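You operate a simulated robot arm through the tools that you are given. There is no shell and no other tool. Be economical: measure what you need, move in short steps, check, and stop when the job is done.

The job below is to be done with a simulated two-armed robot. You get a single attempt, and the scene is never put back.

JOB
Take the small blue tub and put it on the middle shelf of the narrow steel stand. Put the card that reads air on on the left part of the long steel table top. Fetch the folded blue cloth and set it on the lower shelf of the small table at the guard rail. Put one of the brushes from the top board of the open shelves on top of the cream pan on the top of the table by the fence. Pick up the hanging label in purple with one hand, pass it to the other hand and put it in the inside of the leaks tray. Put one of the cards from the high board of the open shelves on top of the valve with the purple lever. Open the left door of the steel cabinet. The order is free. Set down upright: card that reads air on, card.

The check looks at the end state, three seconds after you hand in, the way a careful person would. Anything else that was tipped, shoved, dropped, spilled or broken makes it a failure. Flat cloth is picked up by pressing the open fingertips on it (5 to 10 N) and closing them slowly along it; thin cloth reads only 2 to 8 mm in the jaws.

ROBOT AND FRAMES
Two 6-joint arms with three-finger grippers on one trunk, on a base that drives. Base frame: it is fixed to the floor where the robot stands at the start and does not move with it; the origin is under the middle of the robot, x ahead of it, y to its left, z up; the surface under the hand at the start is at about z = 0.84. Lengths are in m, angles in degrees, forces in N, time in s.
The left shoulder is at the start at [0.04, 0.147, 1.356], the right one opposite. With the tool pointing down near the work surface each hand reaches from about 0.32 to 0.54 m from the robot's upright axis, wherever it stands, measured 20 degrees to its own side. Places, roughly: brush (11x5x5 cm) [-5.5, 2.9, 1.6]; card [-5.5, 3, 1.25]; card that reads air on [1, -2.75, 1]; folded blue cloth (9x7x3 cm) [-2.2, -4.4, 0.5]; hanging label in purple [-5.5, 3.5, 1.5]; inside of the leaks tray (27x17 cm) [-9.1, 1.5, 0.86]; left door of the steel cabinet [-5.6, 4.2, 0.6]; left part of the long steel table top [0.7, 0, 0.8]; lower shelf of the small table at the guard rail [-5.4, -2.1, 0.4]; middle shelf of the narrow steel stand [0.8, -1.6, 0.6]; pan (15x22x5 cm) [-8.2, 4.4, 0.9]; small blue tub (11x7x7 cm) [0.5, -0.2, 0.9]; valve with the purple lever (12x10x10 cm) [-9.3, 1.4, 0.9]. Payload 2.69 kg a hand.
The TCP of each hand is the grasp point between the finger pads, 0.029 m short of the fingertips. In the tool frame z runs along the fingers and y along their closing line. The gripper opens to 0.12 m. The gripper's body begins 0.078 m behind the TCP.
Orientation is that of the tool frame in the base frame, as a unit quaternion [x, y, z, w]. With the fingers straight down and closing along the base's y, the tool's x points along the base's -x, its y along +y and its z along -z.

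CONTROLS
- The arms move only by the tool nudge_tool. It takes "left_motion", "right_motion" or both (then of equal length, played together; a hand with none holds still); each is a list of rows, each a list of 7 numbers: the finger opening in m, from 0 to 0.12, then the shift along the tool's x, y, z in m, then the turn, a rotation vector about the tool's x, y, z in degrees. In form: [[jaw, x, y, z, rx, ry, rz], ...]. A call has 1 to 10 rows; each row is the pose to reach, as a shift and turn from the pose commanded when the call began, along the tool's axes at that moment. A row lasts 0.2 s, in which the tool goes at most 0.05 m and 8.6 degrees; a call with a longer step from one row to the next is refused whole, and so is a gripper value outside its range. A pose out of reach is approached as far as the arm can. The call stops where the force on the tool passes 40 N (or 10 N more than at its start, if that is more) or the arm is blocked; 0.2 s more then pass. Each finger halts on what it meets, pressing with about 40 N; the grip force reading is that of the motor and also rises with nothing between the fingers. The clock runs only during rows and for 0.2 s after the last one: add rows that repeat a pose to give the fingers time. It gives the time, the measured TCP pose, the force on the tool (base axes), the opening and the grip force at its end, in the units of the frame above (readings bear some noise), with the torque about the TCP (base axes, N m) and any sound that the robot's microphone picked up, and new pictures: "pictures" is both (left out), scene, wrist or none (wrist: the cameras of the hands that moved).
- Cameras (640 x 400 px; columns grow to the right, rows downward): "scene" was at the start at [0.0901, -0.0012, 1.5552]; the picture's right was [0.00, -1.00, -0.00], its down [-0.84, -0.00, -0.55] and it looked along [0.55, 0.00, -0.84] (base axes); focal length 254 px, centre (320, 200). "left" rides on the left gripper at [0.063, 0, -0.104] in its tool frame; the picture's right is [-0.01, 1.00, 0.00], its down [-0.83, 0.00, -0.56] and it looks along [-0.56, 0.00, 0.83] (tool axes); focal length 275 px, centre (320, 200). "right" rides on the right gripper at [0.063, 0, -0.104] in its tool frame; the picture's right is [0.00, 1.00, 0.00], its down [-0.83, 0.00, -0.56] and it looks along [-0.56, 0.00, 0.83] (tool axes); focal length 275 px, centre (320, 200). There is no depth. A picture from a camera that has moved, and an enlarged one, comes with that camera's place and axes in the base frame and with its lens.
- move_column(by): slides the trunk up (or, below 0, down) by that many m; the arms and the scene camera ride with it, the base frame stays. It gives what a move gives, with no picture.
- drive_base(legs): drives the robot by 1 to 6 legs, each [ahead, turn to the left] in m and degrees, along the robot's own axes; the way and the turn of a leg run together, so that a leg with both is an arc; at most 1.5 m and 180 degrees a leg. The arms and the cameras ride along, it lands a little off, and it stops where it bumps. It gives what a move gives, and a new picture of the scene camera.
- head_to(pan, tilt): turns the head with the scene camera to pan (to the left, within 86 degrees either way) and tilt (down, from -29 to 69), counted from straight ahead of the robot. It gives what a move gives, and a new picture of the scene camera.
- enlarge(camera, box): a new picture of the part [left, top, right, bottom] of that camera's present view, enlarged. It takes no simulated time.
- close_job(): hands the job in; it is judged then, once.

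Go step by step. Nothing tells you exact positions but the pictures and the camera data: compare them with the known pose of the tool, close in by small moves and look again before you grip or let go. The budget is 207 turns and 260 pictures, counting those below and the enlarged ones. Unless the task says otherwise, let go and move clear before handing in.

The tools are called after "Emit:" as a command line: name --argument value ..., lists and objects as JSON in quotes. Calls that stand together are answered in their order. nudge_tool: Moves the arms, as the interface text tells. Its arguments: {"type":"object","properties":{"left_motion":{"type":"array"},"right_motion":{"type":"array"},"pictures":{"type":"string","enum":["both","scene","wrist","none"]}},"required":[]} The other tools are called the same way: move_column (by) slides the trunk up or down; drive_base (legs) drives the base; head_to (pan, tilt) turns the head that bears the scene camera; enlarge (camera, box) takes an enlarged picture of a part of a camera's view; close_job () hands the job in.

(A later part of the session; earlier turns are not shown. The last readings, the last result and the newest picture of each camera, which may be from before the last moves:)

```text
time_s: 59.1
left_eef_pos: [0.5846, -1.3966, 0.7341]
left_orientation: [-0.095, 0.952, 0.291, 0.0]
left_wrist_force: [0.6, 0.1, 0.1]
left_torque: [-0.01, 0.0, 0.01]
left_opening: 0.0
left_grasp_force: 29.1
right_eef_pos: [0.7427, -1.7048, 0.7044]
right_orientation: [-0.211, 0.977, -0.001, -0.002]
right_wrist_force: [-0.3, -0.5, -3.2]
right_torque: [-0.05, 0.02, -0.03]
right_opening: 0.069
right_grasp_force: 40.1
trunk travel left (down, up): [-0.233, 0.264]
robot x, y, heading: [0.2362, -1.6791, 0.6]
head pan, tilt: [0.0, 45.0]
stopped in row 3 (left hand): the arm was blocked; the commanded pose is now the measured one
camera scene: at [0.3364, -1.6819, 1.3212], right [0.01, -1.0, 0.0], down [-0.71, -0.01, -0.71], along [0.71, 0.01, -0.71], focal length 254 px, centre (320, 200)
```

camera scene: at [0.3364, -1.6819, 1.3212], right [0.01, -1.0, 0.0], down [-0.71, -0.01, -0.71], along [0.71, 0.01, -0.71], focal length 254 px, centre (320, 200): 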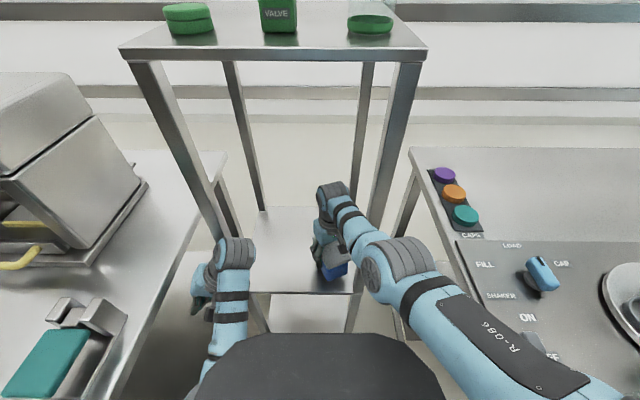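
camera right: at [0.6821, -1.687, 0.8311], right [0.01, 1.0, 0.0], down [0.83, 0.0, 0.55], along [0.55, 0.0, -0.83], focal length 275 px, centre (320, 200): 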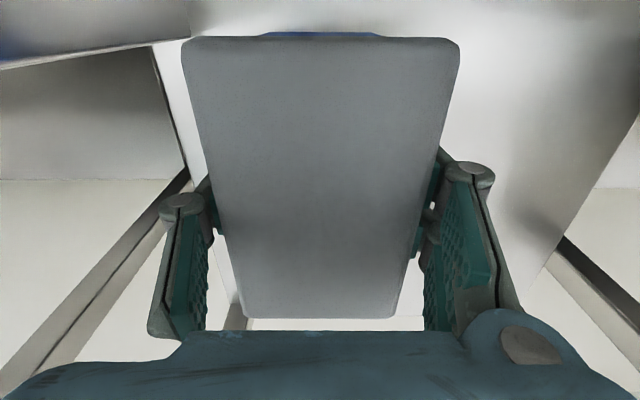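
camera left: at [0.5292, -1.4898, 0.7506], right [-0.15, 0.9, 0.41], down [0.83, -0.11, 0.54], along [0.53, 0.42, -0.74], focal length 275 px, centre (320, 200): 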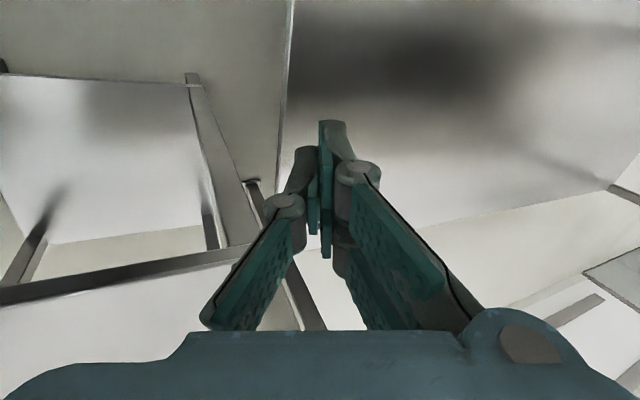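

I drive forward just 2.5 cm, then lower the tub.

Emit:
drive_base --legs '[[0.025, 0]]'

Emit:
nudge_tool --right_motion '[[0.05, 0, 0, 0.015, 0, 0, 0], [0.05, 0, 0, 0.03, 0, 0, 0], [0.05, 0, 0, 0.04, 0, 0, 0], [0.05, 0, 0, 0.04, 0, 0, 0]]' --pictures "both"

```text
time_s: 60.1
left_eef_pos: [0.6065, -1.3938, 0.7344]
left_orientation: [-0.096, 0.952, 0.291, -0.003]
left_wrist_force: [0.1, 0.7, 0.0]
left_torque: [-0.06, 0.05, 0.02]
left_opening: 0.0
left_grasp_force: 28.7
right_eef_pos: [0.7652, -1.6997, 0.7038]
right_orientation: [-0.214, 0.977, 0.0, -0.003]
right_wrist_force: [0.1, -1.1, -0.3]
right_torque: [0.05, 0.0, -0.02]
right_opening: 0.069
right_grasp_force: 40.3
trunk travel left (down, up): [-0.233, 0.264]
robot x, y, heading: [0.2583, -1.6831, 0.8]
head pan, tilt: [0.0, 45.0]
stopped in leg 1: the force on the tool passed its limit at 58 N (the readings are from after the stop); the commanded pose is now the measured one
camera scene: at [0.3612, -1.6784, 1.3208], right [0.02, -1.0, 0.0], down [-0.71, -0.01, -0.71], along [0.71, 0.01, -0.71], focal length 254 px, centre (320, 200)
```

scene: 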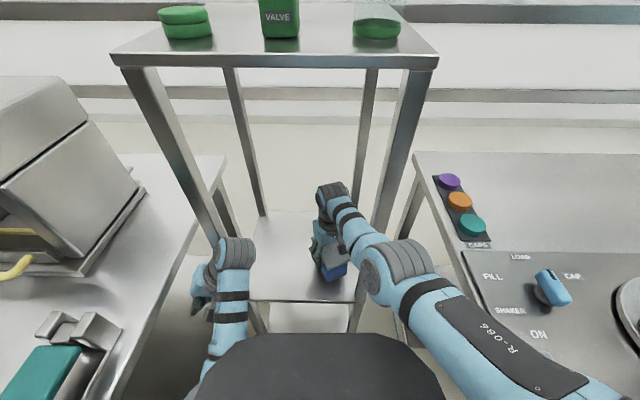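

```text
time_s: 60.7
left_eef_pos: [0.6071, -1.3914, 0.7339]
left_orientation: [-0.097, 0.952, 0.291, -0.002]
left_wrist_force: [-0.2, -0.6, 0.4]
left_torque: [0.01, -0.02, -0.03]
left_opening: 0.0
left_grasp_force: 28.4
right_eef_pos: [0.7604, -1.7006, 0.6858]
right_orientation: [-0.216, 0.976, -0.001, -0.003]
right_wrist_force: [0.0, -0.6, -2.7]
right_torque: [0.02, 0.01, 0.0]
right_opening: 0.0692
right_grasp_force: 39.8
right hand out of reach, approached as far as the arm can: row 1, 2
trunk travel left (down, up): [-0.233, 0.264]
robot x, y, heading: [0.2593, -1.6812, 1.1]
head pan, tilt: [0.0, 45.0]
stopped in row 2 (right hand): the arm was blocked; the commanded pose is now the measured one
camera scene: at [0.3599, -1.6769, 1.321], right [0.02, -1.0, 0.0], down [-0.71, -0.02, -0.71], along [0.71, 0.01, -0.71], focal length 254 px, centre (320, 200)
camera right: at [0.7036, -1.7284, 0.7914], right [-0.43, 0.9, 0.0], down [0.76, 0.36, 0.55], along [0.5, 0.23, -0.84], focal length 275 px, centre (320, 200)
```

scene: 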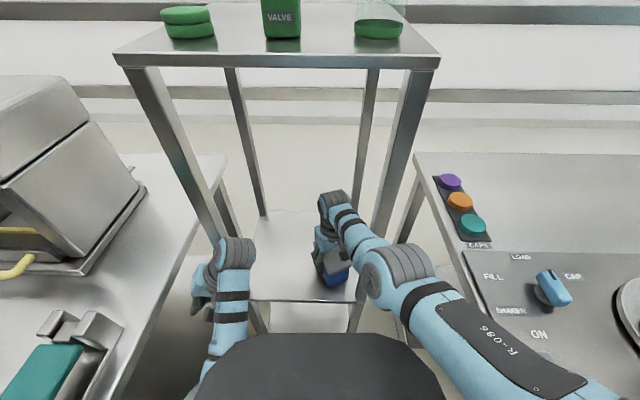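
right: 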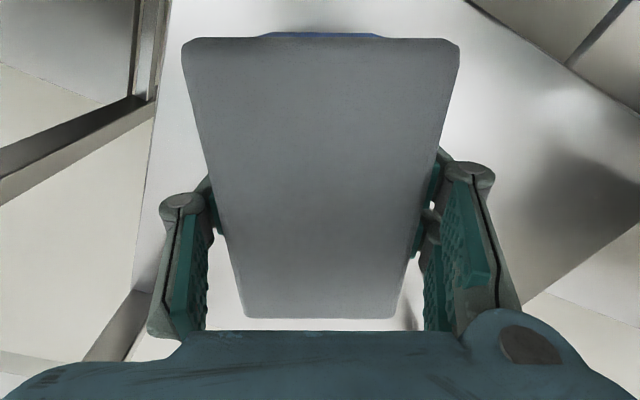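

The tub is still about 4–5 cm above the shelf with no contact. I lower the trunk a little instead.

Emit:
move_column --by -0.03

Emit:
enlarge --camera "scene" --box '[180, 170, 460, 345]'

```text
time_s: 61.3
left_eef_pos: [0.6045, -1.3941, 0.7073]
left_orientation: [-0.098, 0.952, 0.291, 0.002]
left_wrist_force: [0.1, -1.0, 0.2]
left_torque: [-0.01, -0.01, 0.0]
left_opening: 0.0
left_grasp_force: 28.4
right_eef_pos: [0.7613, -1.7003, 0.6655]
right_orientation: [-0.217, 0.976, -0.002, 0.005]
right_wrist_force: [-6.7, -6.3, 27.4]
right_torque: [0.17, 0.51, 0.48]
right_opening: 0.0677
right_grasp_force: 39.9
trunk travel left (down, up): [-0.205, 0.293]
robot x, y, heading: [0.255, -1.6783, 1.2]
head pan, tilt: [0.0, 45.0]
stopped: the force on the tool passed its limit at 73 N (the readings are from after the stop); the commanded pose is now the measured one
```

```text
2.29 times, centred on (320, 258) of scene
camera zoom: at [0.3532, -1.6785, 1.2929], right [0.02, -1.0, 0.0], down [-0.7, -0.01, -0.71], along [0.71, 0.01, -0.7], focal length 582 px, centre (320, 69)
```

zoom: 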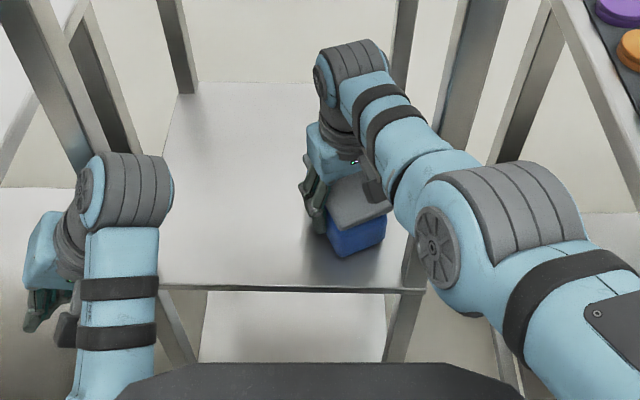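

The tub has landed, with contact at about z 0.62 for the shelf. I release it and rise with the trunk.

Emit:
nudge_tool --right_motion '[[0.068, 0, 0, 0, 0, 0, 0], [0.085, 0, 0, 0, 0, 0, 0], [0.105, 0, 0, 0, 0, 0, 0], [0.105, 0, 0, 0, 0, 0, 0], [0.105, 0, 0, 0, 0, 0, 0]]' --pictures "wrist"

Emit:
move_column --by 0.1

Emit:
enlarge --camera "scene" --box '[180, 170, 460, 345]'

```text
time_s: 62.5
left_eef_pos: [0.6052, -1.3927, 0.7057]
left_orientation: [-0.096, 0.952, 0.29, -0.001]
left_wrist_force: [0.4, -0.3, 1.4]
left_torque: [0.0, 0.02, 0.01]
left_opening: 0.0
left_grasp_force: 28.7
right_eef_pos: [0.7621, -1.701, 0.6636]
right_orientation: [-0.215, 0.977, -0.002, 0.002]
right_wrist_force: [-0.8, 0.0, 0.0]
right_torque: [-0.01, 0.01, -0.03]
right_opening: 0.1052
right_grasp_force: 0.2
trunk travel left (down, up): [-0.205, 0.293]
robot x, y, heading: [0.2595, -1.6791, 0.9]
head pan, tilt: [0.0, 45.0]
camera right: at [0.705, -1.7282, 0.767], right [-0.42, 0.91, -0.01], down [0.75, 0.35, 0.56], along [0.51, 0.23, -0.83], focal length 275 px, centre (320, 200)
```

right: 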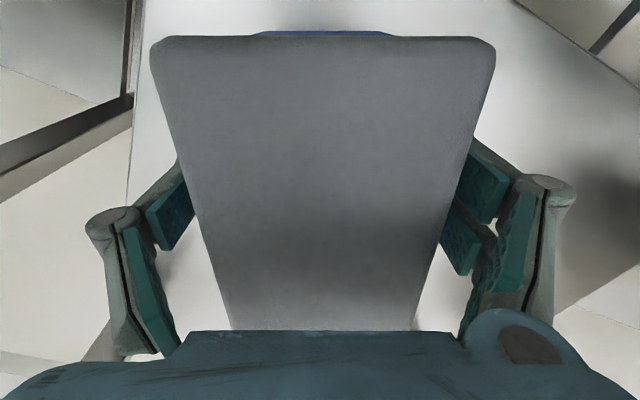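

```text
time_s: 63.8
left_eef_pos: [0.6078, -1.3913, 0.8045]
left_orientation: [-0.096, 0.952, 0.289, -0.002]
left_wrist_force: [-0.9, -0.4, 0.9]
left_torque: [0.02, -0.02, 0.02]
left_opening: 0.0002
left_grasp_force: 28.3
right_eef_pos: [0.7662, -1.7012, 0.7634]
right_orientation: [-0.215, 0.977, -0.002, 0.003]
right_wrist_force: [0.3, -0.4, 0.0]
right_torque: [-0.03, 0.02, 0.0]
right_opening: 0.105
right_grasp_force: 0.1
trunk travel left (down, up): [-0.305, 0.193]
robot x, y, heading: [0.261, -1.6821, 1.0]
head pan, tilt: [0.0, 45.0]
```

```text
2.29 times, centred on (320, 258) of scene
camera zoom: at [0.36, -1.6749, 1.3922], right [0.02, -1.0, 0.0], down [-0.71, -0.02, -0.71], along [0.71, 0.01, -0.71], focal length 582 px, centre (320, 69)
```

zoom: 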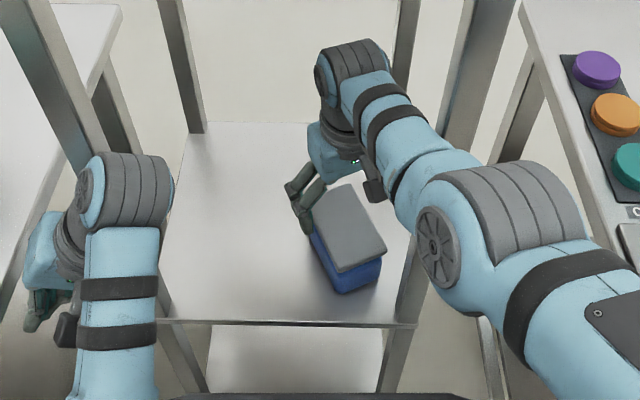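

The tub sits well inside the shelf. I back out and go over to look at the right-hand table with the "air on" card.

Emit:
drive_base --legs '[[-0.75, 0]]'

Emit:
move_column --by 0.17

Emit:
head_to --pan -35 --tilt 28

```text
time_s: 67.9
left_eef_pos: [-0.1357, -1.4074, 0.8065]
left_orientation: [-0.091, 0.952, 0.293, -0.001]
left_wrist_force: [0.6, 0.0, -0.6]
left_torque: [-0.01, -0.03, 0.0]
left_opening: 0.0
left_grasp_force: 28.5
right_eef_pos: [0.019, -1.7189, 0.7603]
right_orientation: [-0.212, 0.977, -0.001, 0.001]
right_wrist_force: [0.5, -0.1, 0.4]
right_torque: [0.0, 0.01, -0.01]
right_opening: 0.1054
right_grasp_force: 0.2
trunk travel left (down, up): [-0.305, 0.193]
robot x, y, heading: [-0.4842, -1.6887, 0.6]
head pan, tilt: [0.0, 45.0]
camera scene: at [-0.3839, -1.6922, 1.3917], right [0.01, -1.0, 0.0], down [-0.71, -0.01, -0.71], along [0.71, 0.01, -0.71], focal length 254 px, centre (320, 200)
```

scene: 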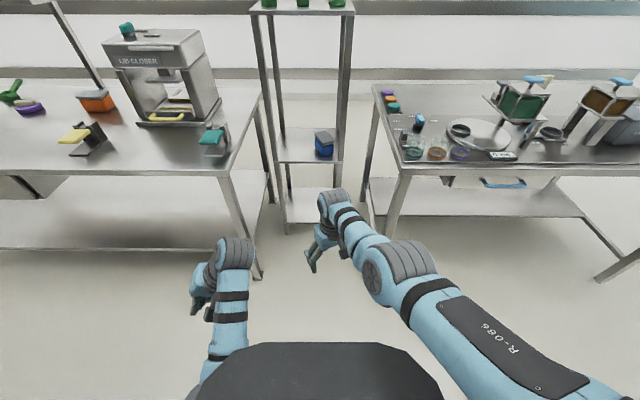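

```text
time_s: 69.8
left_eef_pos: [-0.1351, -1.4079, 0.9768]
left_orientation: [-0.092, 0.952, 0.293, -0.001]
left_wrist_force: [0.0, -0.5, -0.3]
left_torque: [0.04, -0.02, -0.02]
left_opening: 0.0002
left_grasp_force: 28.6
right_eef_pos: [0.0173, -1.7189, 0.9316]
right_orientation: [-0.211, 0.978, 0.0, 0.001]
right_wrist_force: [-0.5, 0.0, -0.8]
right_torque: [0.02, 0.0, 0.02]
right_opening: 0.1052
right_grasp_force: 0.1
trunk travel left (down, up): [-0.475, 0.023]
robot x, y, heading: [-0.4865, -1.6921, 0.7]
head pan, tilt: [0.0, 45.0]
```

```text
time_s: 70.8
left_eef_pos: [-0.1353, -1.4078, 0.9767]
left_orientation: [-0.091, 0.952, 0.293, -0.001]
left_wrist_force: [0.2, 0.7, 0.2]
left_torque: [0.0, 0.0, -0.01]
left_opening: 0.0
left_grasp_force: 27.9
right_eef_pos: [0.0185, -1.7184, 0.9319]
right_orientation: [-0.211, 0.978, -0.001, 0.001]
right_wrist_force: [0.4, 0.2, 0.3]
right_torque: [-0.01, -0.02, 0.04]
right_opening: 0.1051
right_grasp_force: 0.1
trunk travel left (down, up): [-0.475, 0.023]
robot x, y, heading: [-0.4816, -1.6926, 0.6]
head pan, tilt: [-35.0, 28.0]
camera scene: at [-0.3906, -1.7445, 1.5883], right [-0.57, -0.82, 0.0], down [-0.39, 0.27, -0.88], along [0.73, -0.5, -0.47], focal length 254 px, centre (320, 200)
```

scene: 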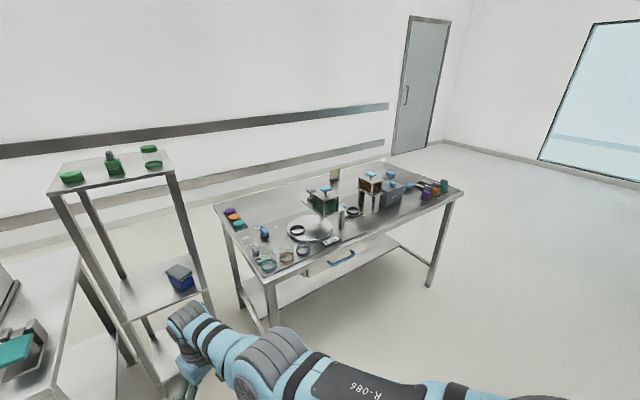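

There is about 1.7 m of floor behind the tables, so the card near the back edge can be reached from behind. I zoom in on the table to find the card.

Emit:
enlarge --camera "scene" --box '[290, 150, 470, 262]'

```text
3.56 times, centred on (380, 206) of scene
camera zoom: at [-0.3906, -1.7445, 1.5883], right [-0.57, -0.82, 0.0], down [-0.39, 0.27, -0.88], along [0.73, -0.5, -0.47], focal length 905 px, centre (107, 179)
```

zoom: 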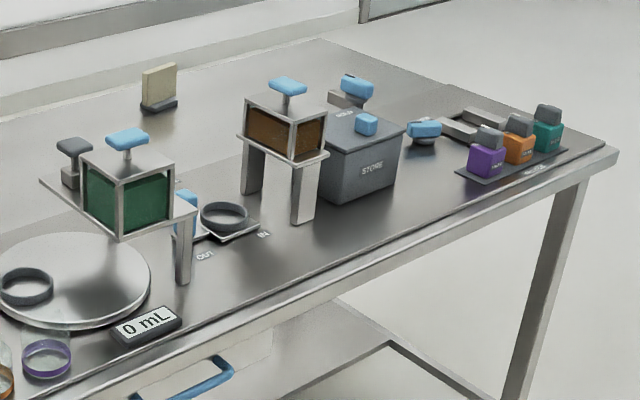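

The card stands in a small dark foot at about [0.96, −2.80]. I drive around the table's far end to the back side.

Emit:
drive_base --legs '[[0, -90.6], [1.5, 0], [0.8, 0], [0, 90], [1.5, 0], [0.6, 0]]'

Emit:
drive_base --legs '[[0, 90], [1.2, 0], [0, 90]]'

Emit:
head_to --pan 0 --tilt 45

```text
time_s: 99.6
left_eef_pos: [1.9063, -3.8076, 0.9769]
left_orientation: [-0.074, 0.953, 0.292, 0.006]
left_wrist_force: [0.4, -0.9, 0.1]
left_torque: [0.01, -0.04, -0.03]
left_opening: 0.0001
left_grasp_force: 28.4
right_eef_pos: [2.0468, -4.1248, 0.9332]
right_orientation: [-0.191, 0.982, -0.001, 0.002]
right_wrist_force: [-0.4, -0.6, 0.3]
right_torque: [0.0, -0.03, 0.03]
right_opening: 0.1047
right_grasp_force: 0.2
trunk travel left (down, up): [-0.475, 0.023]
robot x, y, heading: [1.5454, -4.0744, -1.7]
head pan, tilt: [-35.0, 28.0]
camera scene: at [1.6359, -4.134, 1.5885], right [-0.6, -0.8, 0.0], down [-0.37, 0.28, -0.88], along [0.71, -0.53, -0.47], focal length 254 px, centre (320, 200)
```

scene: 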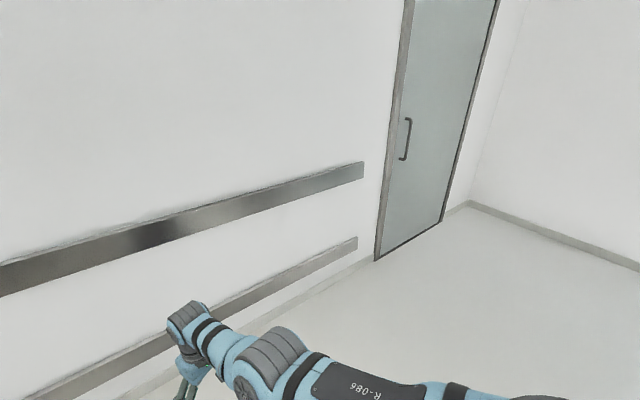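

```text
time_s: 113.4
left_eef_pos: [1.2339, -3.147, 0.9758]
left_orientation: [0.953, 0.081, -0.003, 0.293]
left_wrist_force: [-0.8, 0.4, 0.5]
left_torque: [-0.03, -0.02, 0.01]
left_opening: 0.0001
left_grasp_force: 28.6
right_eef_pos: [1.0869, -2.832, 0.9312]
right_orientation: [0.98, 0.201, -0.001, 0.001]
right_wrist_force: [0.0, 0.3, 0.7]
right_torque: [0.02, 0.05, -0.01]
right_opening: 0.105
right_grasp_force: 0.1
trunk travel left (down, up): [-0.475, 0.023]
robot x, y, heading: [1.5913, -2.8706, 179.3]
head pan, tilt: [-35.0, 28.0]
camera scene: at [1.4953, -2.8185, 1.5884], right [0.58, 0.81, 0.0], down [0.38, -0.27, -0.88], along [-0.72, 0.52, -0.47], focal length 254 px, centre (320, 200)
```

scene: 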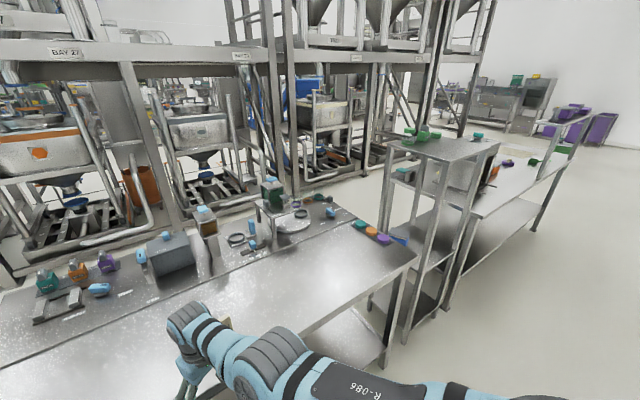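

```text
time_s: 114.4
left_eef_pos: [1.2341, -3.1471, 0.9766]
left_orientation: [0.953, 0.081, -0.002, 0.293]
left_wrist_force: [-0.4, -0.1, -0.5]
left_torque: [-0.01, -0.03, 0.01]
left_opening: 0.0
left_grasp_force: 28.6
right_eef_pos: [1.088, -2.8327, 0.9319]
right_orientation: [0.98, 0.2, -0.001, 0.001]
right_wrist_force: [-0.4, -0.2, -0.4]
right_torque: [-0.03, 0.0, -0.01]
right_opening: 0.105
right_grasp_force: 0.0
trunk travel left (down, up): [-0.475, 0.023]
robot x, y, heading: [1.5917, -2.8693, 179.2]
head pan, tilt: [0.0, 45.0]
camera scene: at [1.488, -2.8709, 1.5626], right [0.01, 1.0, 0.0], down [0.71, -0.01, -0.71], along [-0.71, 0.01, -0.71], focal length 254 px, centre (320, 200)
```

scene: 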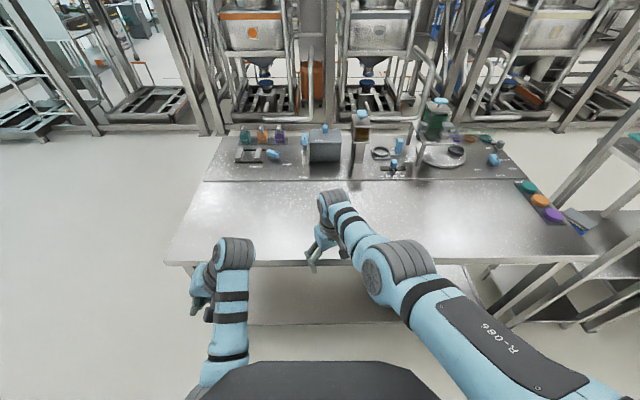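

The card is hidden behind the right hand. I check with the wrist camera.

Emit:
enlarge --camera "right" --box '[0, 0, 640, 400]'

```text
1.00 times, centred on (320, 200) of right (not enlarged: the box is as wide or as high as the picture)
camera zoom: at [1.1456, -2.8084, 1.0356], right [0.4, -0.92, 0.0], down [-0.76, -0.33, 0.56], along [-0.51, -0.22, -0.83], focal length 275 px, centre (320, 200)
```

zoom: 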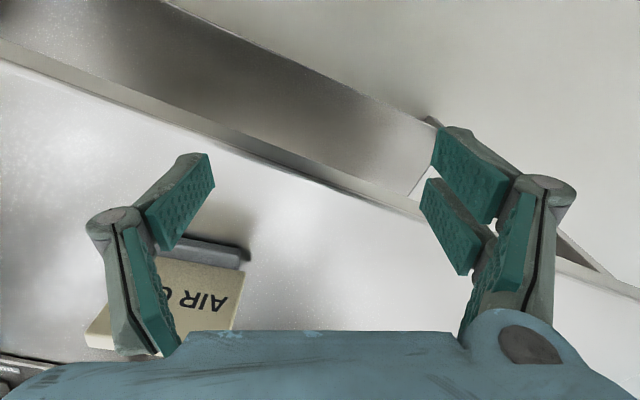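

The "AIR ON" card faces me, right under the left finger of that hand. I back up a little for a clean look.

Emit:
drive_base --legs '[[-0.2, 0]]'

Emit:
enlarge --camera "scene" --box '[240, 150, 440, 275]'

```text
time_s: 116.1
left_eef_pos: [1.4343, -3.1495, 0.9736]
left_orientation: [0.953, 0.081, -0.001, 0.293]
left_wrist_force: [-0.7, -0.3, -1.1]
left_torque: [0.01, -0.03, 0.04]
left_opening: 0.0
left_grasp_force: 28.6
right_eef_pos: [1.2879, -2.835, 0.9296]
right_orientation: [0.98, 0.199, 0.001, 0.0]
right_wrist_force: [-0.7, -1.2, -0.3]
right_torque: [0.03, -0.05, 0.01]
right_opening: 0.1049
right_grasp_force: 0.1
trunk travel left (down, up): [-0.475, 0.023]
robot x, y, heading: [1.7951, -2.8758, 179.3]
head pan, tilt: [0.0, 45.0]
camera scene: at [1.6864, -2.8738, 1.5622], right [0.02, 1.0, 0.0], down [0.71, -0.01, -0.7], along [-0.7, 0.01, -0.71], focal length 254 px, centre (320, 200)
```

scene: 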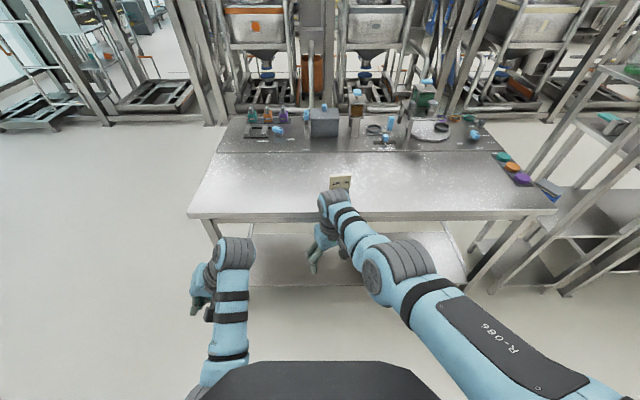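

```text
3.20 times, centred on (340, 212) of scene
camera zoom: at [1.6864, -2.8738, 1.5622], right [0.02, 1.0, 0.0], down [0.71, -0.01, -0.7], along [-0.7, 0.01, -0.71], focal length 814 px, centre (256, 160)
```

zoom: 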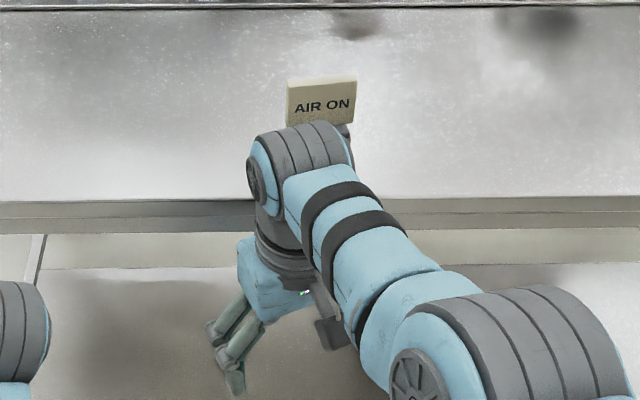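

The card is about 8 cm wide and tops out near z 0.955 at roughly [0.96, −2.79], turned about 7°. I reset the right hand to a natural pose above it and drive in, offset to the left.

Emit:
nudge_tool --right_motion '[[0.115, 0.012, -0.025, -0.02, 0, 0, 3.5], [0.115, 0.024, -0.05, -0.04, 0, 0, 7], [0.115, 0.036, -0.075, -0.06, 0, 0, 10.5], [0.115, 0.048, -0.1, -0.08, 0, 0, 14], [0.115, 0.058, -0.127, -0.1, 0, 0, 17.5], [0.115, 0.058, -0.127, -0.1, 0, 0, 17.5]]' --pictures "none"

Emit:
drive_base --legs '[[0, 15.7], [0.33, 0], [0, -15.7]]'

Emit:
enlarge --camera "right" --box '[0, 0, 640, 400]'

```text
time_s: 117.5
left_eef_pos: [1.4382, -3.1486, 0.9756]
left_orientation: [0.953, 0.081, -0.002, 0.292]
left_wrist_force: [-0.4, -0.1, -0.1]
left_torque: [0.01, -0.02, -0.02]
left_opening: 0.0
left_grasp_force: 28.6
right_eef_pos: [1.2924, -2.6924, 1.0303]
right_orientation: [0.999, 0.047, -0.002, 0.001]
right_wrist_force: [0.4, 0.0, -0.3]
right_torque: [0.0, 0.02, 0.0]
right_opening: 0.1155
right_grasp_force: 0.1
trunk travel left (down, up): [-0.475, 0.023]
robot x, y, heading: [1.7936, -2.8729, 179.1]
head pan, tilt: [0.0, 45.0]
```

```text
time_s: 121.5
left_eef_pos: [1.1131, -3.2308, 0.9756]
left_orientation: [0.953, 0.076, -0.004, 0.292]
left_wrist_force: [0.3, 0.0, 0.0]
left_torque: [-0.01, -0.01, -0.01]
left_opening: 0.0
left_grasp_force: 28.1
right_eef_pos: [0.973, -2.774, 1.0299]
right_orientation: [0.999, 0.045, -0.002, -0.001]
right_wrist_force: [0.9, -0.2, -0.8]
right_torque: [0.0, 0.04, 0.01]
right_opening: 0.1148
right_grasp_force: 0.1
trunk travel left (down, up): [-0.475, 0.023]
robot x, y, heading: [1.4703, -2.9595, 178.7]
head pan, tilt: [0.0, 45.0]
camera scene: at [1.3691, -2.958, 1.5625], right [0.02, 1.0, 0.0], down [0.71, -0.02, -0.71], along [-0.71, 0.02, -0.71], focal length 254 px, centre (320, 200)
```

scene: 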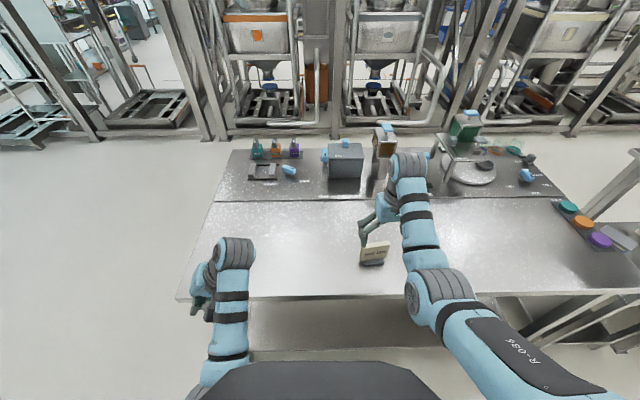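

```text
1.00 times, centred on (320, 200) of right (not enlarged: the box is as wide or as high as the picture)
camera zoom: at [1.035, -2.7687, 1.1344], right [0.09, -1.0, 0.0], down [-0.83, -0.08, 0.56], along [-0.55, -0.05, -0.83], focal length 275 px, centre (320, 200)
```

zoom: 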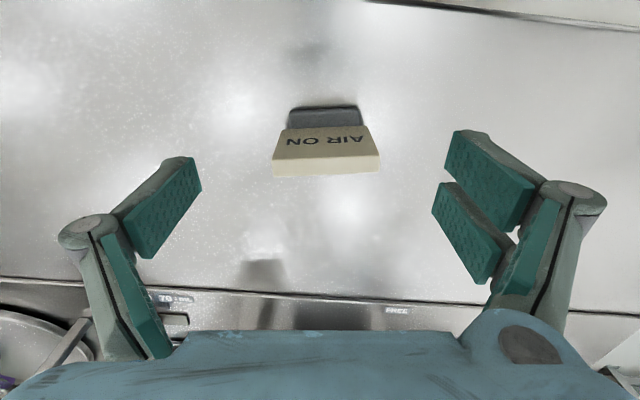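

Card centre is about [0.947, −2.781], aligned within 3°. I descend and grip it across its width.

Emit:
nudge_tool --right_motion '[[0.115, -0.014, 0.003, 0.02, 0, 0, -1.5], [0.115, -0.027, 0.005, 0.05, 0, 0, -3], [0.115, -0.027, 0.005, 0.08, 0, 0, -3], [0.115, -0.027, 0.005, 0.105, 0, 0, -3], [0.095, -0.027, 0.005, 0.105, 0, 0, -3], [0.08, -0.027, 0.005, 0.105, 0, 0, -3], [0.07, -0.027, 0.005, 0.105, 0, 0, -3], [0.06, -0.027, 0.005, 0.105, 0, 0, -3]]' --pictures "wrist"

```text
time_s: 123.3
left_eef_pos: [1.1141, -3.2307, 0.9764]
left_orientation: [0.953, 0.077, -0.004, 0.293]
left_wrist_force: [0.9, -0.3, 0.1]
left_torque: [-0.01, 0.02, 0.01]
left_opening: 0.0004
left_grasp_force: 28.4
right_eef_pos: [0.9462, -2.7794, 0.9267]
right_orientation: [0.998, 0.07, -0.001, 0.0]
right_wrist_force: [0.7, 0.6, -0.7]
right_torque: [-0.04, -0.01, -0.02]
right_opening: 0.0842
right_grasp_force: 40.1
trunk travel left (down, up): [-0.475, 0.023]
robot x, y, heading: [1.4753, -2.9552, 178.9]
head pan, tilt: [0.0, 45.0]
camera right: at [1.0089, -2.7714, 1.03], right [0.14, -0.99, 0.0], down [-0.82, -0.12, 0.56], along [-0.55, -0.08, -0.83], focal length 275 px, centre (320, 200)
```

right: 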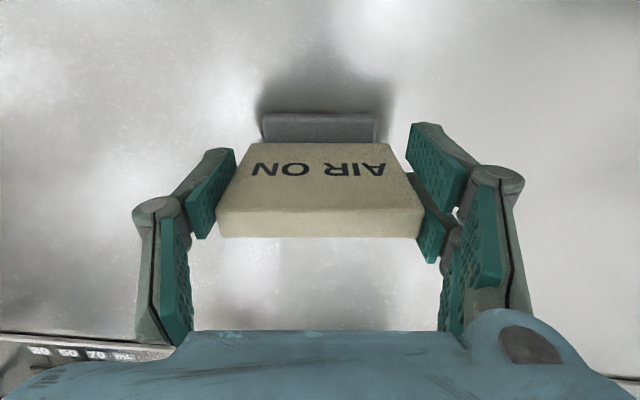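

Gripped at 84 mm. I lift it and drive back the way I came, to the front of the long table.

Emit:
nudge_tool --right_motion '[[0.06, 0, 0, -0.03, 0, 0, 0], [0.06, 0, 0, -0.07, 0, 0, 0], [0.06, 0, 0, -0.11, 0, 0, 0], [0.06, 0.0, 0, -0.12, 0, 0, 0]]' --pictures "wrist"

Emit:
drive_base --legs '[[-0.12, 0], [0, 90.5], [1.05, 0], [0, -90], [1.5, 0], [0.6, 0]]'

```text
time_s: 124.3
left_eef_pos: [1.1129, -3.2302, 0.9761]
left_orientation: [0.953, 0.078, -0.004, 0.292]
left_wrist_force: [0.3, 0.1, -0.4]
left_torque: [0.0, -0.02, 0.0]
left_opening: 0.0
left_grasp_force: 28.5
right_eef_pos: [0.9454, -2.78, 1.0458]
right_orientation: [0.997, 0.071, -0.001, 0.0]
right_wrist_force: [-0.1, 0.8, -1.4]
right_torque: [0.03, -0.02, 0.0]
right_opening: 0.0843
right_grasp_force: 40.0
trunk travel left (down, up): [-0.475, 0.023]
robot x, y, heading: [1.4706, -2.955, 178.7]
head pan, tilt: [0.0, 45.0]
camera right: at [1.0079, -2.7714, 1.1503], right [0.14, -0.99, 0.0], down [-0.82, -0.12, 0.56], along [-0.55, -0.08, -0.83], focal length 275 px, centre (320, 200)
```

right: 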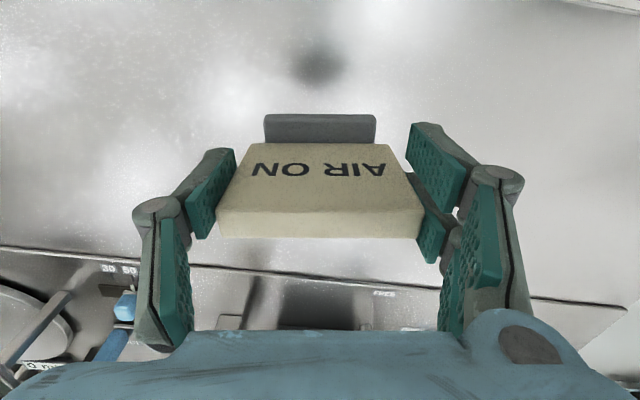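

```text
time_s: 148.2
left_eef_pos: [-0.8592, -4.3074, 0.9763]
left_orientation: [0.952, 0.088, -0.001, 0.292]
left_wrist_force: [-0.2, -0.3, 0.0]
left_torque: [-0.03, -0.03, -0.03]
left_opening: 0.0
left_grasp_force: 28.6
right_eef_pos: [-1.0382, -3.86, 1.0456]
right_orientation: [0.997, 0.082, -0.002, 0.0]
right_wrist_force: [0.5, 0.3, -0.6]
right_torque: [-0.01, 0.01, 0.0]
right_opening: 0.0841
right_grasp_force: 40.0
trunk travel left (down, up): [-0.475, 0.023]
robot x, y, heading: [-0.5102, -4.0242, -179.9]
head pan, tilt: [0.0, 45.0]
camera scene: at [-0.6085, -4.0274, 1.5627], right [0.0, 1.0, 0.0], down [0.71, 0.0, -0.71], along [-0.71, 0.0, -0.71], focal length 254 px, centre (320, 200)
```

scene: 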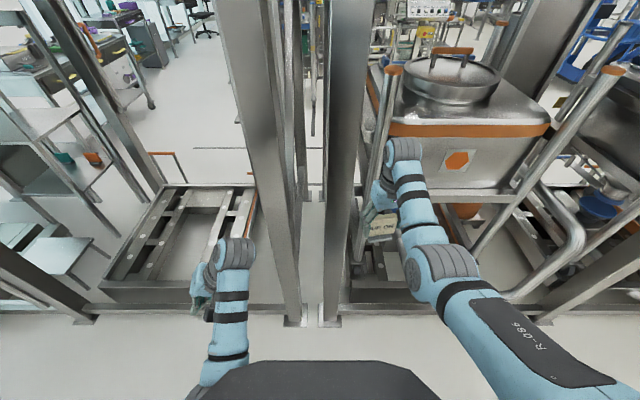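

I am close to the rack, so I back up a bit before turning toward the long table.

Emit:
drive_base --legs '[[-0.15, 0], [0, -90.1], [1.5, 0], [1.5, 0], [1.12, 0], [0, -90]]'

```text
time_s: 176.2
left_eef_pos: [-0.0011, 0.3012, 0.9749]
left_orientation: [-0.078, 0.953, 0.293, 0.003]
left_wrist_force: [0.4, -0.2, -0.9]
left_torque: [0.01, 0.01, 0.02]
left_opening: 0.0002
left_grasp_force: 28.6
right_eef_pos: [0.1699, -0.1482, 1.0464]
right_orientation: [-0.072, 0.997, 0.0, 0.0]
right_wrist_force: [0.1, -0.2, -1.6]
right_torque: [0.02, 0.03, 0.03]
right_opening: 0.0842
right_grasp_force: 39.9
trunk travel left (down, up): [-0.475, 0.023]
robot x, y, heading: [-0.3571, 0.0281, -0.8]
head pan, tilt: [0.0, 45.0]
camera scene: at [-0.2574, 0.0241, 1.5626], right [-0.02, -1.0, 0.0], down [-0.71, 0.01, -0.71], along [0.71, -0.01, -0.71], focal length 254 px, centre (320, 200)
```

scene: 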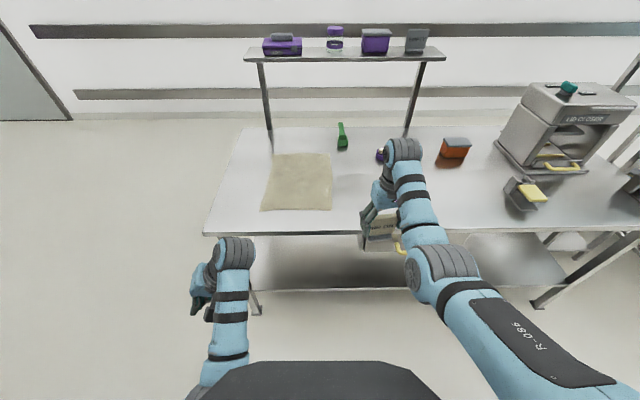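

I drive up to the table so the card is over the free spot right of the mat.

Emit:
drive_base --legs '[[0.35, 0.8]]'

Emit:
nudge_tool --right_motion '[[0.06, 0, 0.01, 0.03, 0, 0, 0], [0.06, 0, 0.02, 0.06, 0, 0, 0], [0.06, 0, 0.03, 0.09, 0, 0, 0], [0.06, 0, 0.03, 0.108, 0, 0, 0]]' --pictures "wrist"

```text
time_s: 178.5
left_eef_pos: [0.3411, 0.3008, 0.9771]
left_orientation: [-0.085, 0.953, 0.292, 0.002]
left_wrist_force: [-0.4, -0.1, -0.2]
left_torque: [-0.01, 0.03, -0.04]
left_opening: 0.0
left_grasp_force: 28.3
right_eef_pos: [0.5181, -0.145, 1.0471]
right_orientation: [-0.078, 0.997, 0.0, 0.001]
right_wrist_force: [-1.2, -0.1, -1.2]
right_torque: [-0.01, 0.0, -0.01]
right_opening: 0.084
right_grasp_force: 39.9
trunk travel left (down, up): [-0.475, 0.023]
robot x, y, heading: [-0.0095, 0.0197, -0.4]
head pan, tilt: [0.0, 45.0]
camera scene: at [0.0871, 0.0209, 1.5628], right [-0.01, -1.0, 0.0], down [-0.71, 0.0, -0.71], along [0.71, 0.0, -0.71], focal length 254 px, centre (320, 200)
```

scene: 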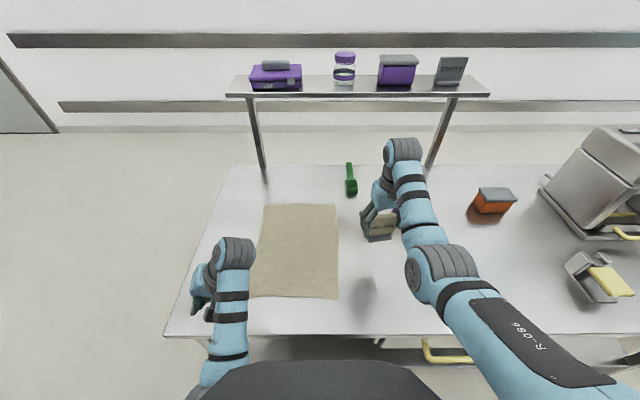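

```text
time_s: 179.5
left_eef_pos: [0.344, 0.3015, 0.976]
left_orientation: [-0.085, 0.952, 0.293, 0.001]
left_wrist_force: [-0.6, -0.1, -0.3]
left_torque: [0.0, -0.01, 0.02]
left_opening: 0.0
left_grasp_force: 28.2
right_eef_pos: [0.5139, -0.1163, 0.9371]
right_orientation: [-0.078, 0.997, 0.0, 0.0]
right_wrist_force: [-0.9, -0.3, -1.2]
right_torque: [-0.01, 0.05, 0.03]
right_opening: 0.0842
right_grasp_force: 39.9
trunk travel left (down, up): [-0.475, 0.023]
robot x, y, heading: [-0.0129, 0.0258, -0.2]
head pan, tilt: [0.0, 45.0]
camera right: at [0.4528, -0.1284, 1.0413], right [-0.16, 0.99, 0.0], down [0.82, 0.13, 0.56], along [0.55, 0.09, -0.83], focal length 275 px, centre (320, 200)
```

right: 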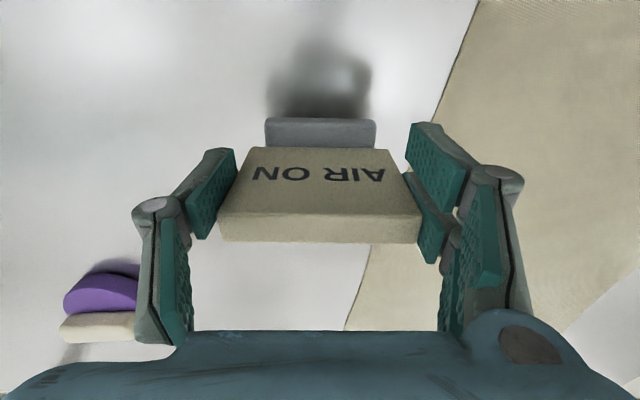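

Nearly down. I lower the last centimetre gently to feel contact.

Emit:
nudge_tool --right_motion '[[0.06, 0, -0.01, 0.006, 0, 0, 0], [0.06, 0, -0.01, 0.011, 0, 0, 0], [0.06, 0, -0.01, 0.012, 0, 0, 0]]' --pictures "none"

```text
time_s: 180.3
left_eef_pos: [0.3438, 0.3019, 0.9754]
left_orientation: [-0.085, 0.952, 0.293, 0.001]
left_wrist_force: [0.4, 0.3, -0.4]
left_torque: [-0.03, 0.02, 0.01]
left_opening: 0.0
left_grasp_force: 28.3
right_eef_pos: [0.517, -0.127, 0.9263]
right_orientation: [-0.078, 0.997, 0.0, 0.001]
right_wrist_force: [0.4, -0.2, -0.9]
right_torque: [0.0, 0.02, -0.02]
right_opening: 0.0841
right_grasp_force: 39.7
trunk travel left (down, up): [-0.475, 0.023]
robot x, y, heading: [-0.0112, 0.0208, -0.4]
head pan, tilt: [0.0, 45.0]
```

Emit:
nudge_tool --right_motion '[[0.06, 0, 0, 0.003, 0, 0, 0], [0.06, 0, 0, 0.005, 0, 0, 0], [0.06, 0, 0, 0.007, 0, 0, 0]]' --pictures "wrist"

```text
time_s: 181.1
left_eef_pos: [0.3437, 0.3024, 0.9758]
left_orientation: [-0.085, 0.952, 0.293, 0.001]
left_wrist_force: [-0.3, 0.1, 0.3]
left_torque: [0.01, -0.01, 0.02]
left_opening: 0.0
left_grasp_force: 28.7
right_eef_pos: [0.5169, -0.1258, 0.9186]
right_orientation: [-0.078, 0.997, 0.001, 0.001]
right_wrist_force: [0.5, 0.7, 0.0]
right_torque: [-0.03, 0.03, 0.03]
right_opening: 0.0841
right_grasp_force: 39.6
trunk travel left (down, up): [-0.475, 0.023]
robot x, y, heading: [-0.0104, 0.0242, -0.5]
head pan, tilt: [0.0, 45.0]
camera right: at [0.4547, -0.1365, 1.0232], right [-0.16, 0.99, 0.0], down [0.82, 0.13, 0.56], along [0.55, 0.09, -0.83], focal length 275 px, centre (320, 200)
```

right: 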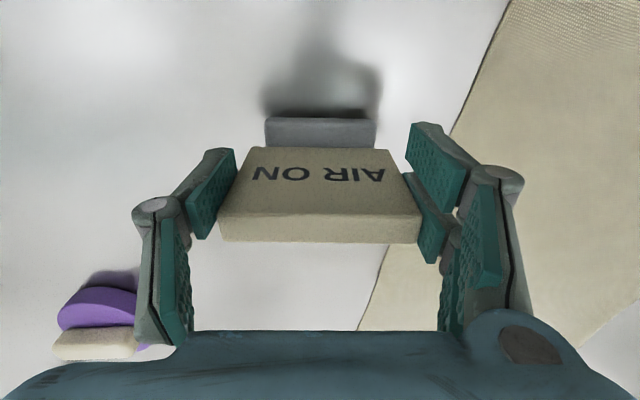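

Emit:
nudge_tool --right_motion '[[0.06, 0, 0, 0.003, 0, 0, 0], [0.06, 0, 0, 0.006, 0, 0, 0]]' --pictures "none"

```text
time_s: 181.7
left_eef_pos: [0.3438, 0.3019, 0.9766]
left_orientation: [-0.084, 0.953, 0.292, 0.001]
left_wrist_force: [-0.8, 0.6, 0.2]
left_torque: [0.01, -0.03, 0.02]
left_opening: 0.0
left_grasp_force: 28.6
right_eef_pos: [0.5145, -0.1259, 0.9139]
right_orientation: [-0.078, 0.997, 0.001, 0.0]
right_wrist_force: [0.7, 1.0, -1.2]
right_torque: [-0.01, 0.0, -0.02]
right_opening: 0.0841
right_grasp_force: 39.9
right hand out of reach, approached as far as the arm can: row 2
trunk travel left (down, up): [-0.475, 0.023]
robot x, y, heading: [-0.0113, 0.0237, -0.4]
head pan, tilt: [0.0, 45.0]
```

No contact yet, and the arm is at its limit. I lower with the trunk.

Emit:
move_column --by -0.012

Emit:
enlarge --camera "right" --box '[160, 60, 480, 260]'

```text
time_s: 182.3
left_eef_pos: [0.3404, 0.3026, 0.9651]
left_orientation: [-0.086, 0.953, 0.291, 0.003]
left_wrist_force: [0.3, -0.2, 0.6]
left_torque: [0.02, 0.0, 0.01]
left_opening: 0.0
left_grasp_force: 29.0
right_eef_pos: [0.5129, -0.1259, 0.9053]
right_orientation: [-0.079, 0.997, -0.001, 0.004]
right_wrist_force: [-1.2, -1.8, 28.6]
right_torque: [-0.03, -0.1, -0.01]
right_opening: 0.0841
right_grasp_force: 40.0
trunk travel left (down, up): [-0.463, 0.035]
robot x, y, heading: [-0.0112, 0.0206, -0.2]
head pan, tilt: [0.0, 45.0]
```

```text
2.00 times, centred on (320, 160) of right
camera zoom: at [0.4507, -0.1368, 1.0092], right [-0.16, 0.99, 0.0], down [0.82, 0.13, 0.56], along [0.56, 0.09, -0.83], focal length 551 px, centre (320, 280)
```

zoom: 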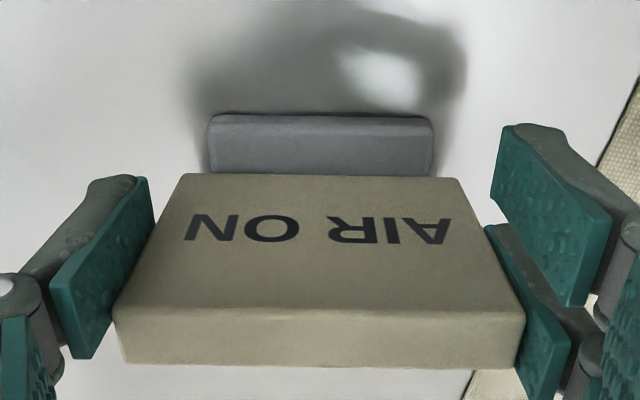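

Contact at about 29 N. I open the fingers and rise.

Emit:
nudge_tool --right_motion '[[0.088, 0, 0, -0.001, 0, 0, 0], [0.1, 0, 0, -0.001, 0, 0, 0], [0.118, 0, 0, -0.001, 0, 0, 0], [0.118, 0, 0, -0.001, 0, 0, 0], [0.118, 0, 0, -0.03, 0, 0, 0], [0.118, 0, 0, -0.07, 0, 0, 0], [0.118, 0, 0, -0.11, 0, 0, 0], [0.118, 0, 0, -0.13, 0, 0, 0]]' --pictures "both"

```text
time_s: 184.1
left_eef_pos: [0.343, 0.3018, 0.9632]
left_orientation: [-0.085, 0.952, 0.293, 0.002]
left_wrist_force: [-0.3, -0.3, -0.1]
left_torque: [-0.01, -0.01, -0.01]
left_opening: 0.0001
left_grasp_force: 28.4
right_eef_pos: [0.5486, -0.1206, 1.028]
right_orientation: [-0.078, 0.997, 0.0, 0.0]
right_wrist_force: [0.1, 0.3, -0.6]
right_torque: [0.0, -0.01, -0.01]
right_opening: 0.1179
right_grasp_force: 0.1
right hand out of reach, approached as far as the arm can: row 5, 6, 7, 8
trunk travel left (down, up): [-0.463, 0.035]
robot x, y, heading: [-0.0142, 0.0218, -0.1]
head pan, tilt: [0.0, 45.0]
camera scene: at [0.0902, 0.0211, 1.5508], right [-0.01, -1.0, 0.0], down [-0.71, 0.0, -0.71], along [0.71, 0.0, -0.71], focal length 254 px, centre (320, 200)
camera right: at [0.4875, -0.1322, 1.1319], right [-0.16, 0.99, 0.0], down [0.82, 0.13, 0.56], along [0.55, 0.09, -0.83], focal length 275 px, centre (320, 200)
```

scene: 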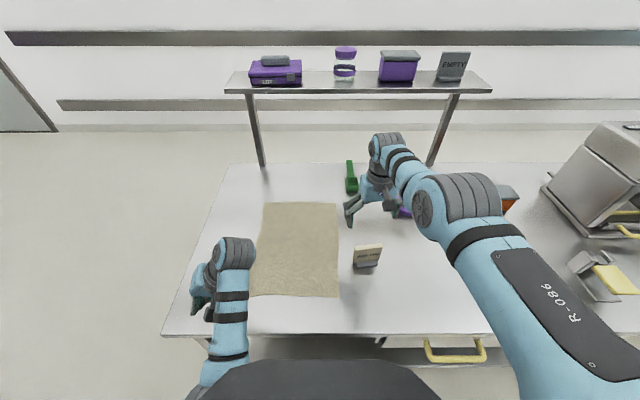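
right: 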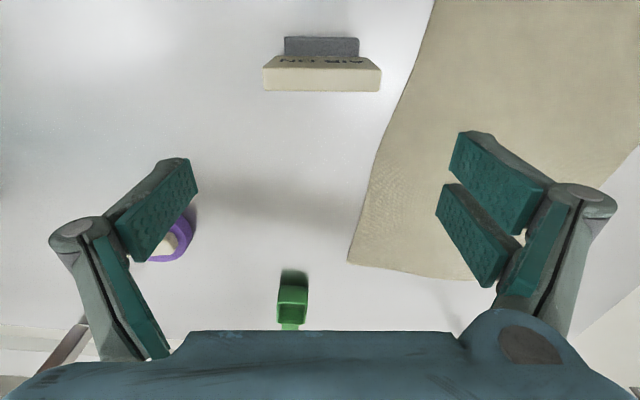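

The card stands upright at about [0.51, −0.13]. Next is the blue cloth near [−2.2, −4.4]; I drive there and look around.

Emit:
drive_base --legs '[[-0.4, 0], [0, -90], [1.5, 0], [1.5, 0], [0.7, 0], [0, -90]]'

Emit:
head_to --pan 15 --tilt 20

```text
time_s: 211.6
left_eef_pos: [-0.8266, -3.9297, 0.9635]
left_orientation: [0.952, 0.086, 0.0, 0.293]
left_wrist_force: [0.0, -0.3, -0.4]
left_torque: [0.01, 0.03, -0.02]
left_opening: 0.0002
left_grasp_force: 28.5
right_eef_pos: [-1.0326, -3.5077, 1.0271]
right_orientation: [0.997, 0.08, 0.001, 0.0]
right_wrist_force: [-0.3, 0.1, -0.3]
right_torque: [-0.01, 0.01, -0.01]
right_opening: 0.1181
right_grasp_force: 0.1
trunk travel left (down, up): [-0.463, 0.035]
robot x, y, heading: [-0.4717, -3.6495, 179.8]
head pan, tilt: [0.0, 45.0]
camera scene: at [-0.5746, -3.6522, 1.5507], right [0.0, 1.0, 0.0], down [0.71, 0.0, -0.71], along [-0.71, 0.0, -0.71], focal length 254 px, centre (320, 200)
```

scene: 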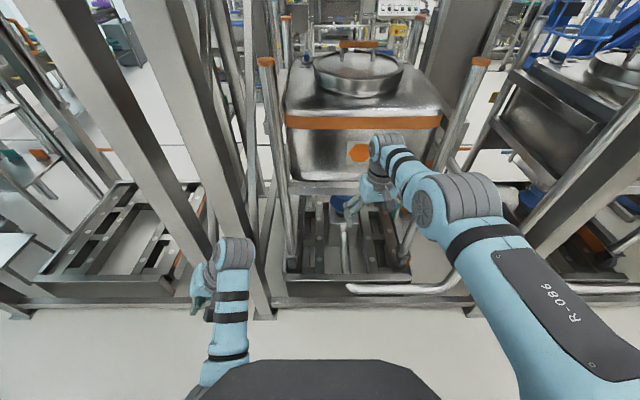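

```text
time_s: 212.5
left_eef_pos: [-0.8257, -3.9313, 0.9631]
left_orientation: [0.953, 0.086, -0.002, 0.292]
left_wrist_force: [-0.4, -0.7, -1.1]
left_torque: [0.03, -0.04, 0.0]
left_opening: 0.0001
left_grasp_force: 28.7
right_eef_pos: [-1.0329, -3.506, 1.0271]
right_orientation: [0.997, 0.079, 0.001, 0.0]
right_wrist_force: [0.6, -1.0, 0.0]
right_torque: [-0.01, -0.01, -0.02]
right_opening: 0.1181
right_grasp_force: 0.1
trunk travel left (down, up): [-0.463, 0.035]
robot x, y, heading: [-0.4717, -3.6514, 179.7]
head pan, tilt: [15.0, 20.0]
camera scene: at [-0.5834, -3.6758, 1.5893], right [-0.25, 0.97, 0.0], down [0.33, 0.09, -0.94], along [-0.91, -0.24, -0.34], focal length 254 px, centre (320, 200)
```

scene: 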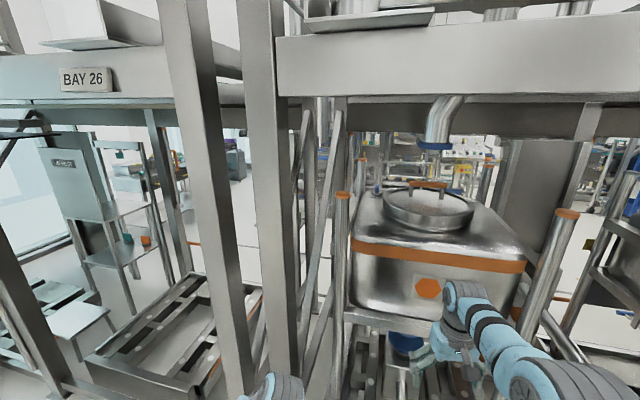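

The cloth is hidden behind the posts. I move farther along to see into the next bay.

Emit:
drive_base --legs '[[0, 90], [1.2, 0], [0, -90]]'

```text
time_s: 226.2
left_eef_pos: [-0.7979, -5.135, 0.9639]
left_orientation: [0.951, 0.1, 0.003, 0.292]
left_wrist_force: [0.1, 1.0, -0.7]
left_torque: [0.0, 0.0, 0.01]
left_opening: 0.0
left_grasp_force: 28.4
right_eef_pos: [-1.0154, -4.7188, 1.0272]
right_orientation: [0.996, 0.094, 0.0, 0.0]
right_wrist_force: [0.5, -0.1, -0.5]
right_torque: [-0.01, -0.02, 0.01]
right_opening: 0.1181
right_grasp_force: 0.1
trunk travel left (down, up): [-0.463, 0.035]
robot x, y, heading: [-0.4461, -4.8474, -178.5]
head pan, tilt: [15.0, 20.0]
camera scene: at [-0.5626, -4.8736, 1.5894], right [-0.28, 0.96, 0.0], down [0.33, 0.1, -0.94], along [-0.9, -0.27, -0.34], focal length 254 px, centre (320, 200)
```

scene: 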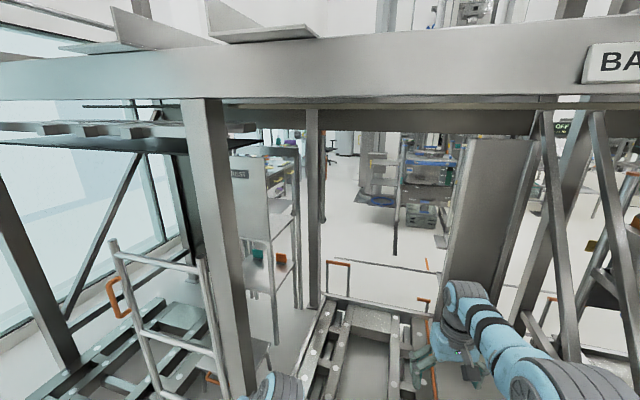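

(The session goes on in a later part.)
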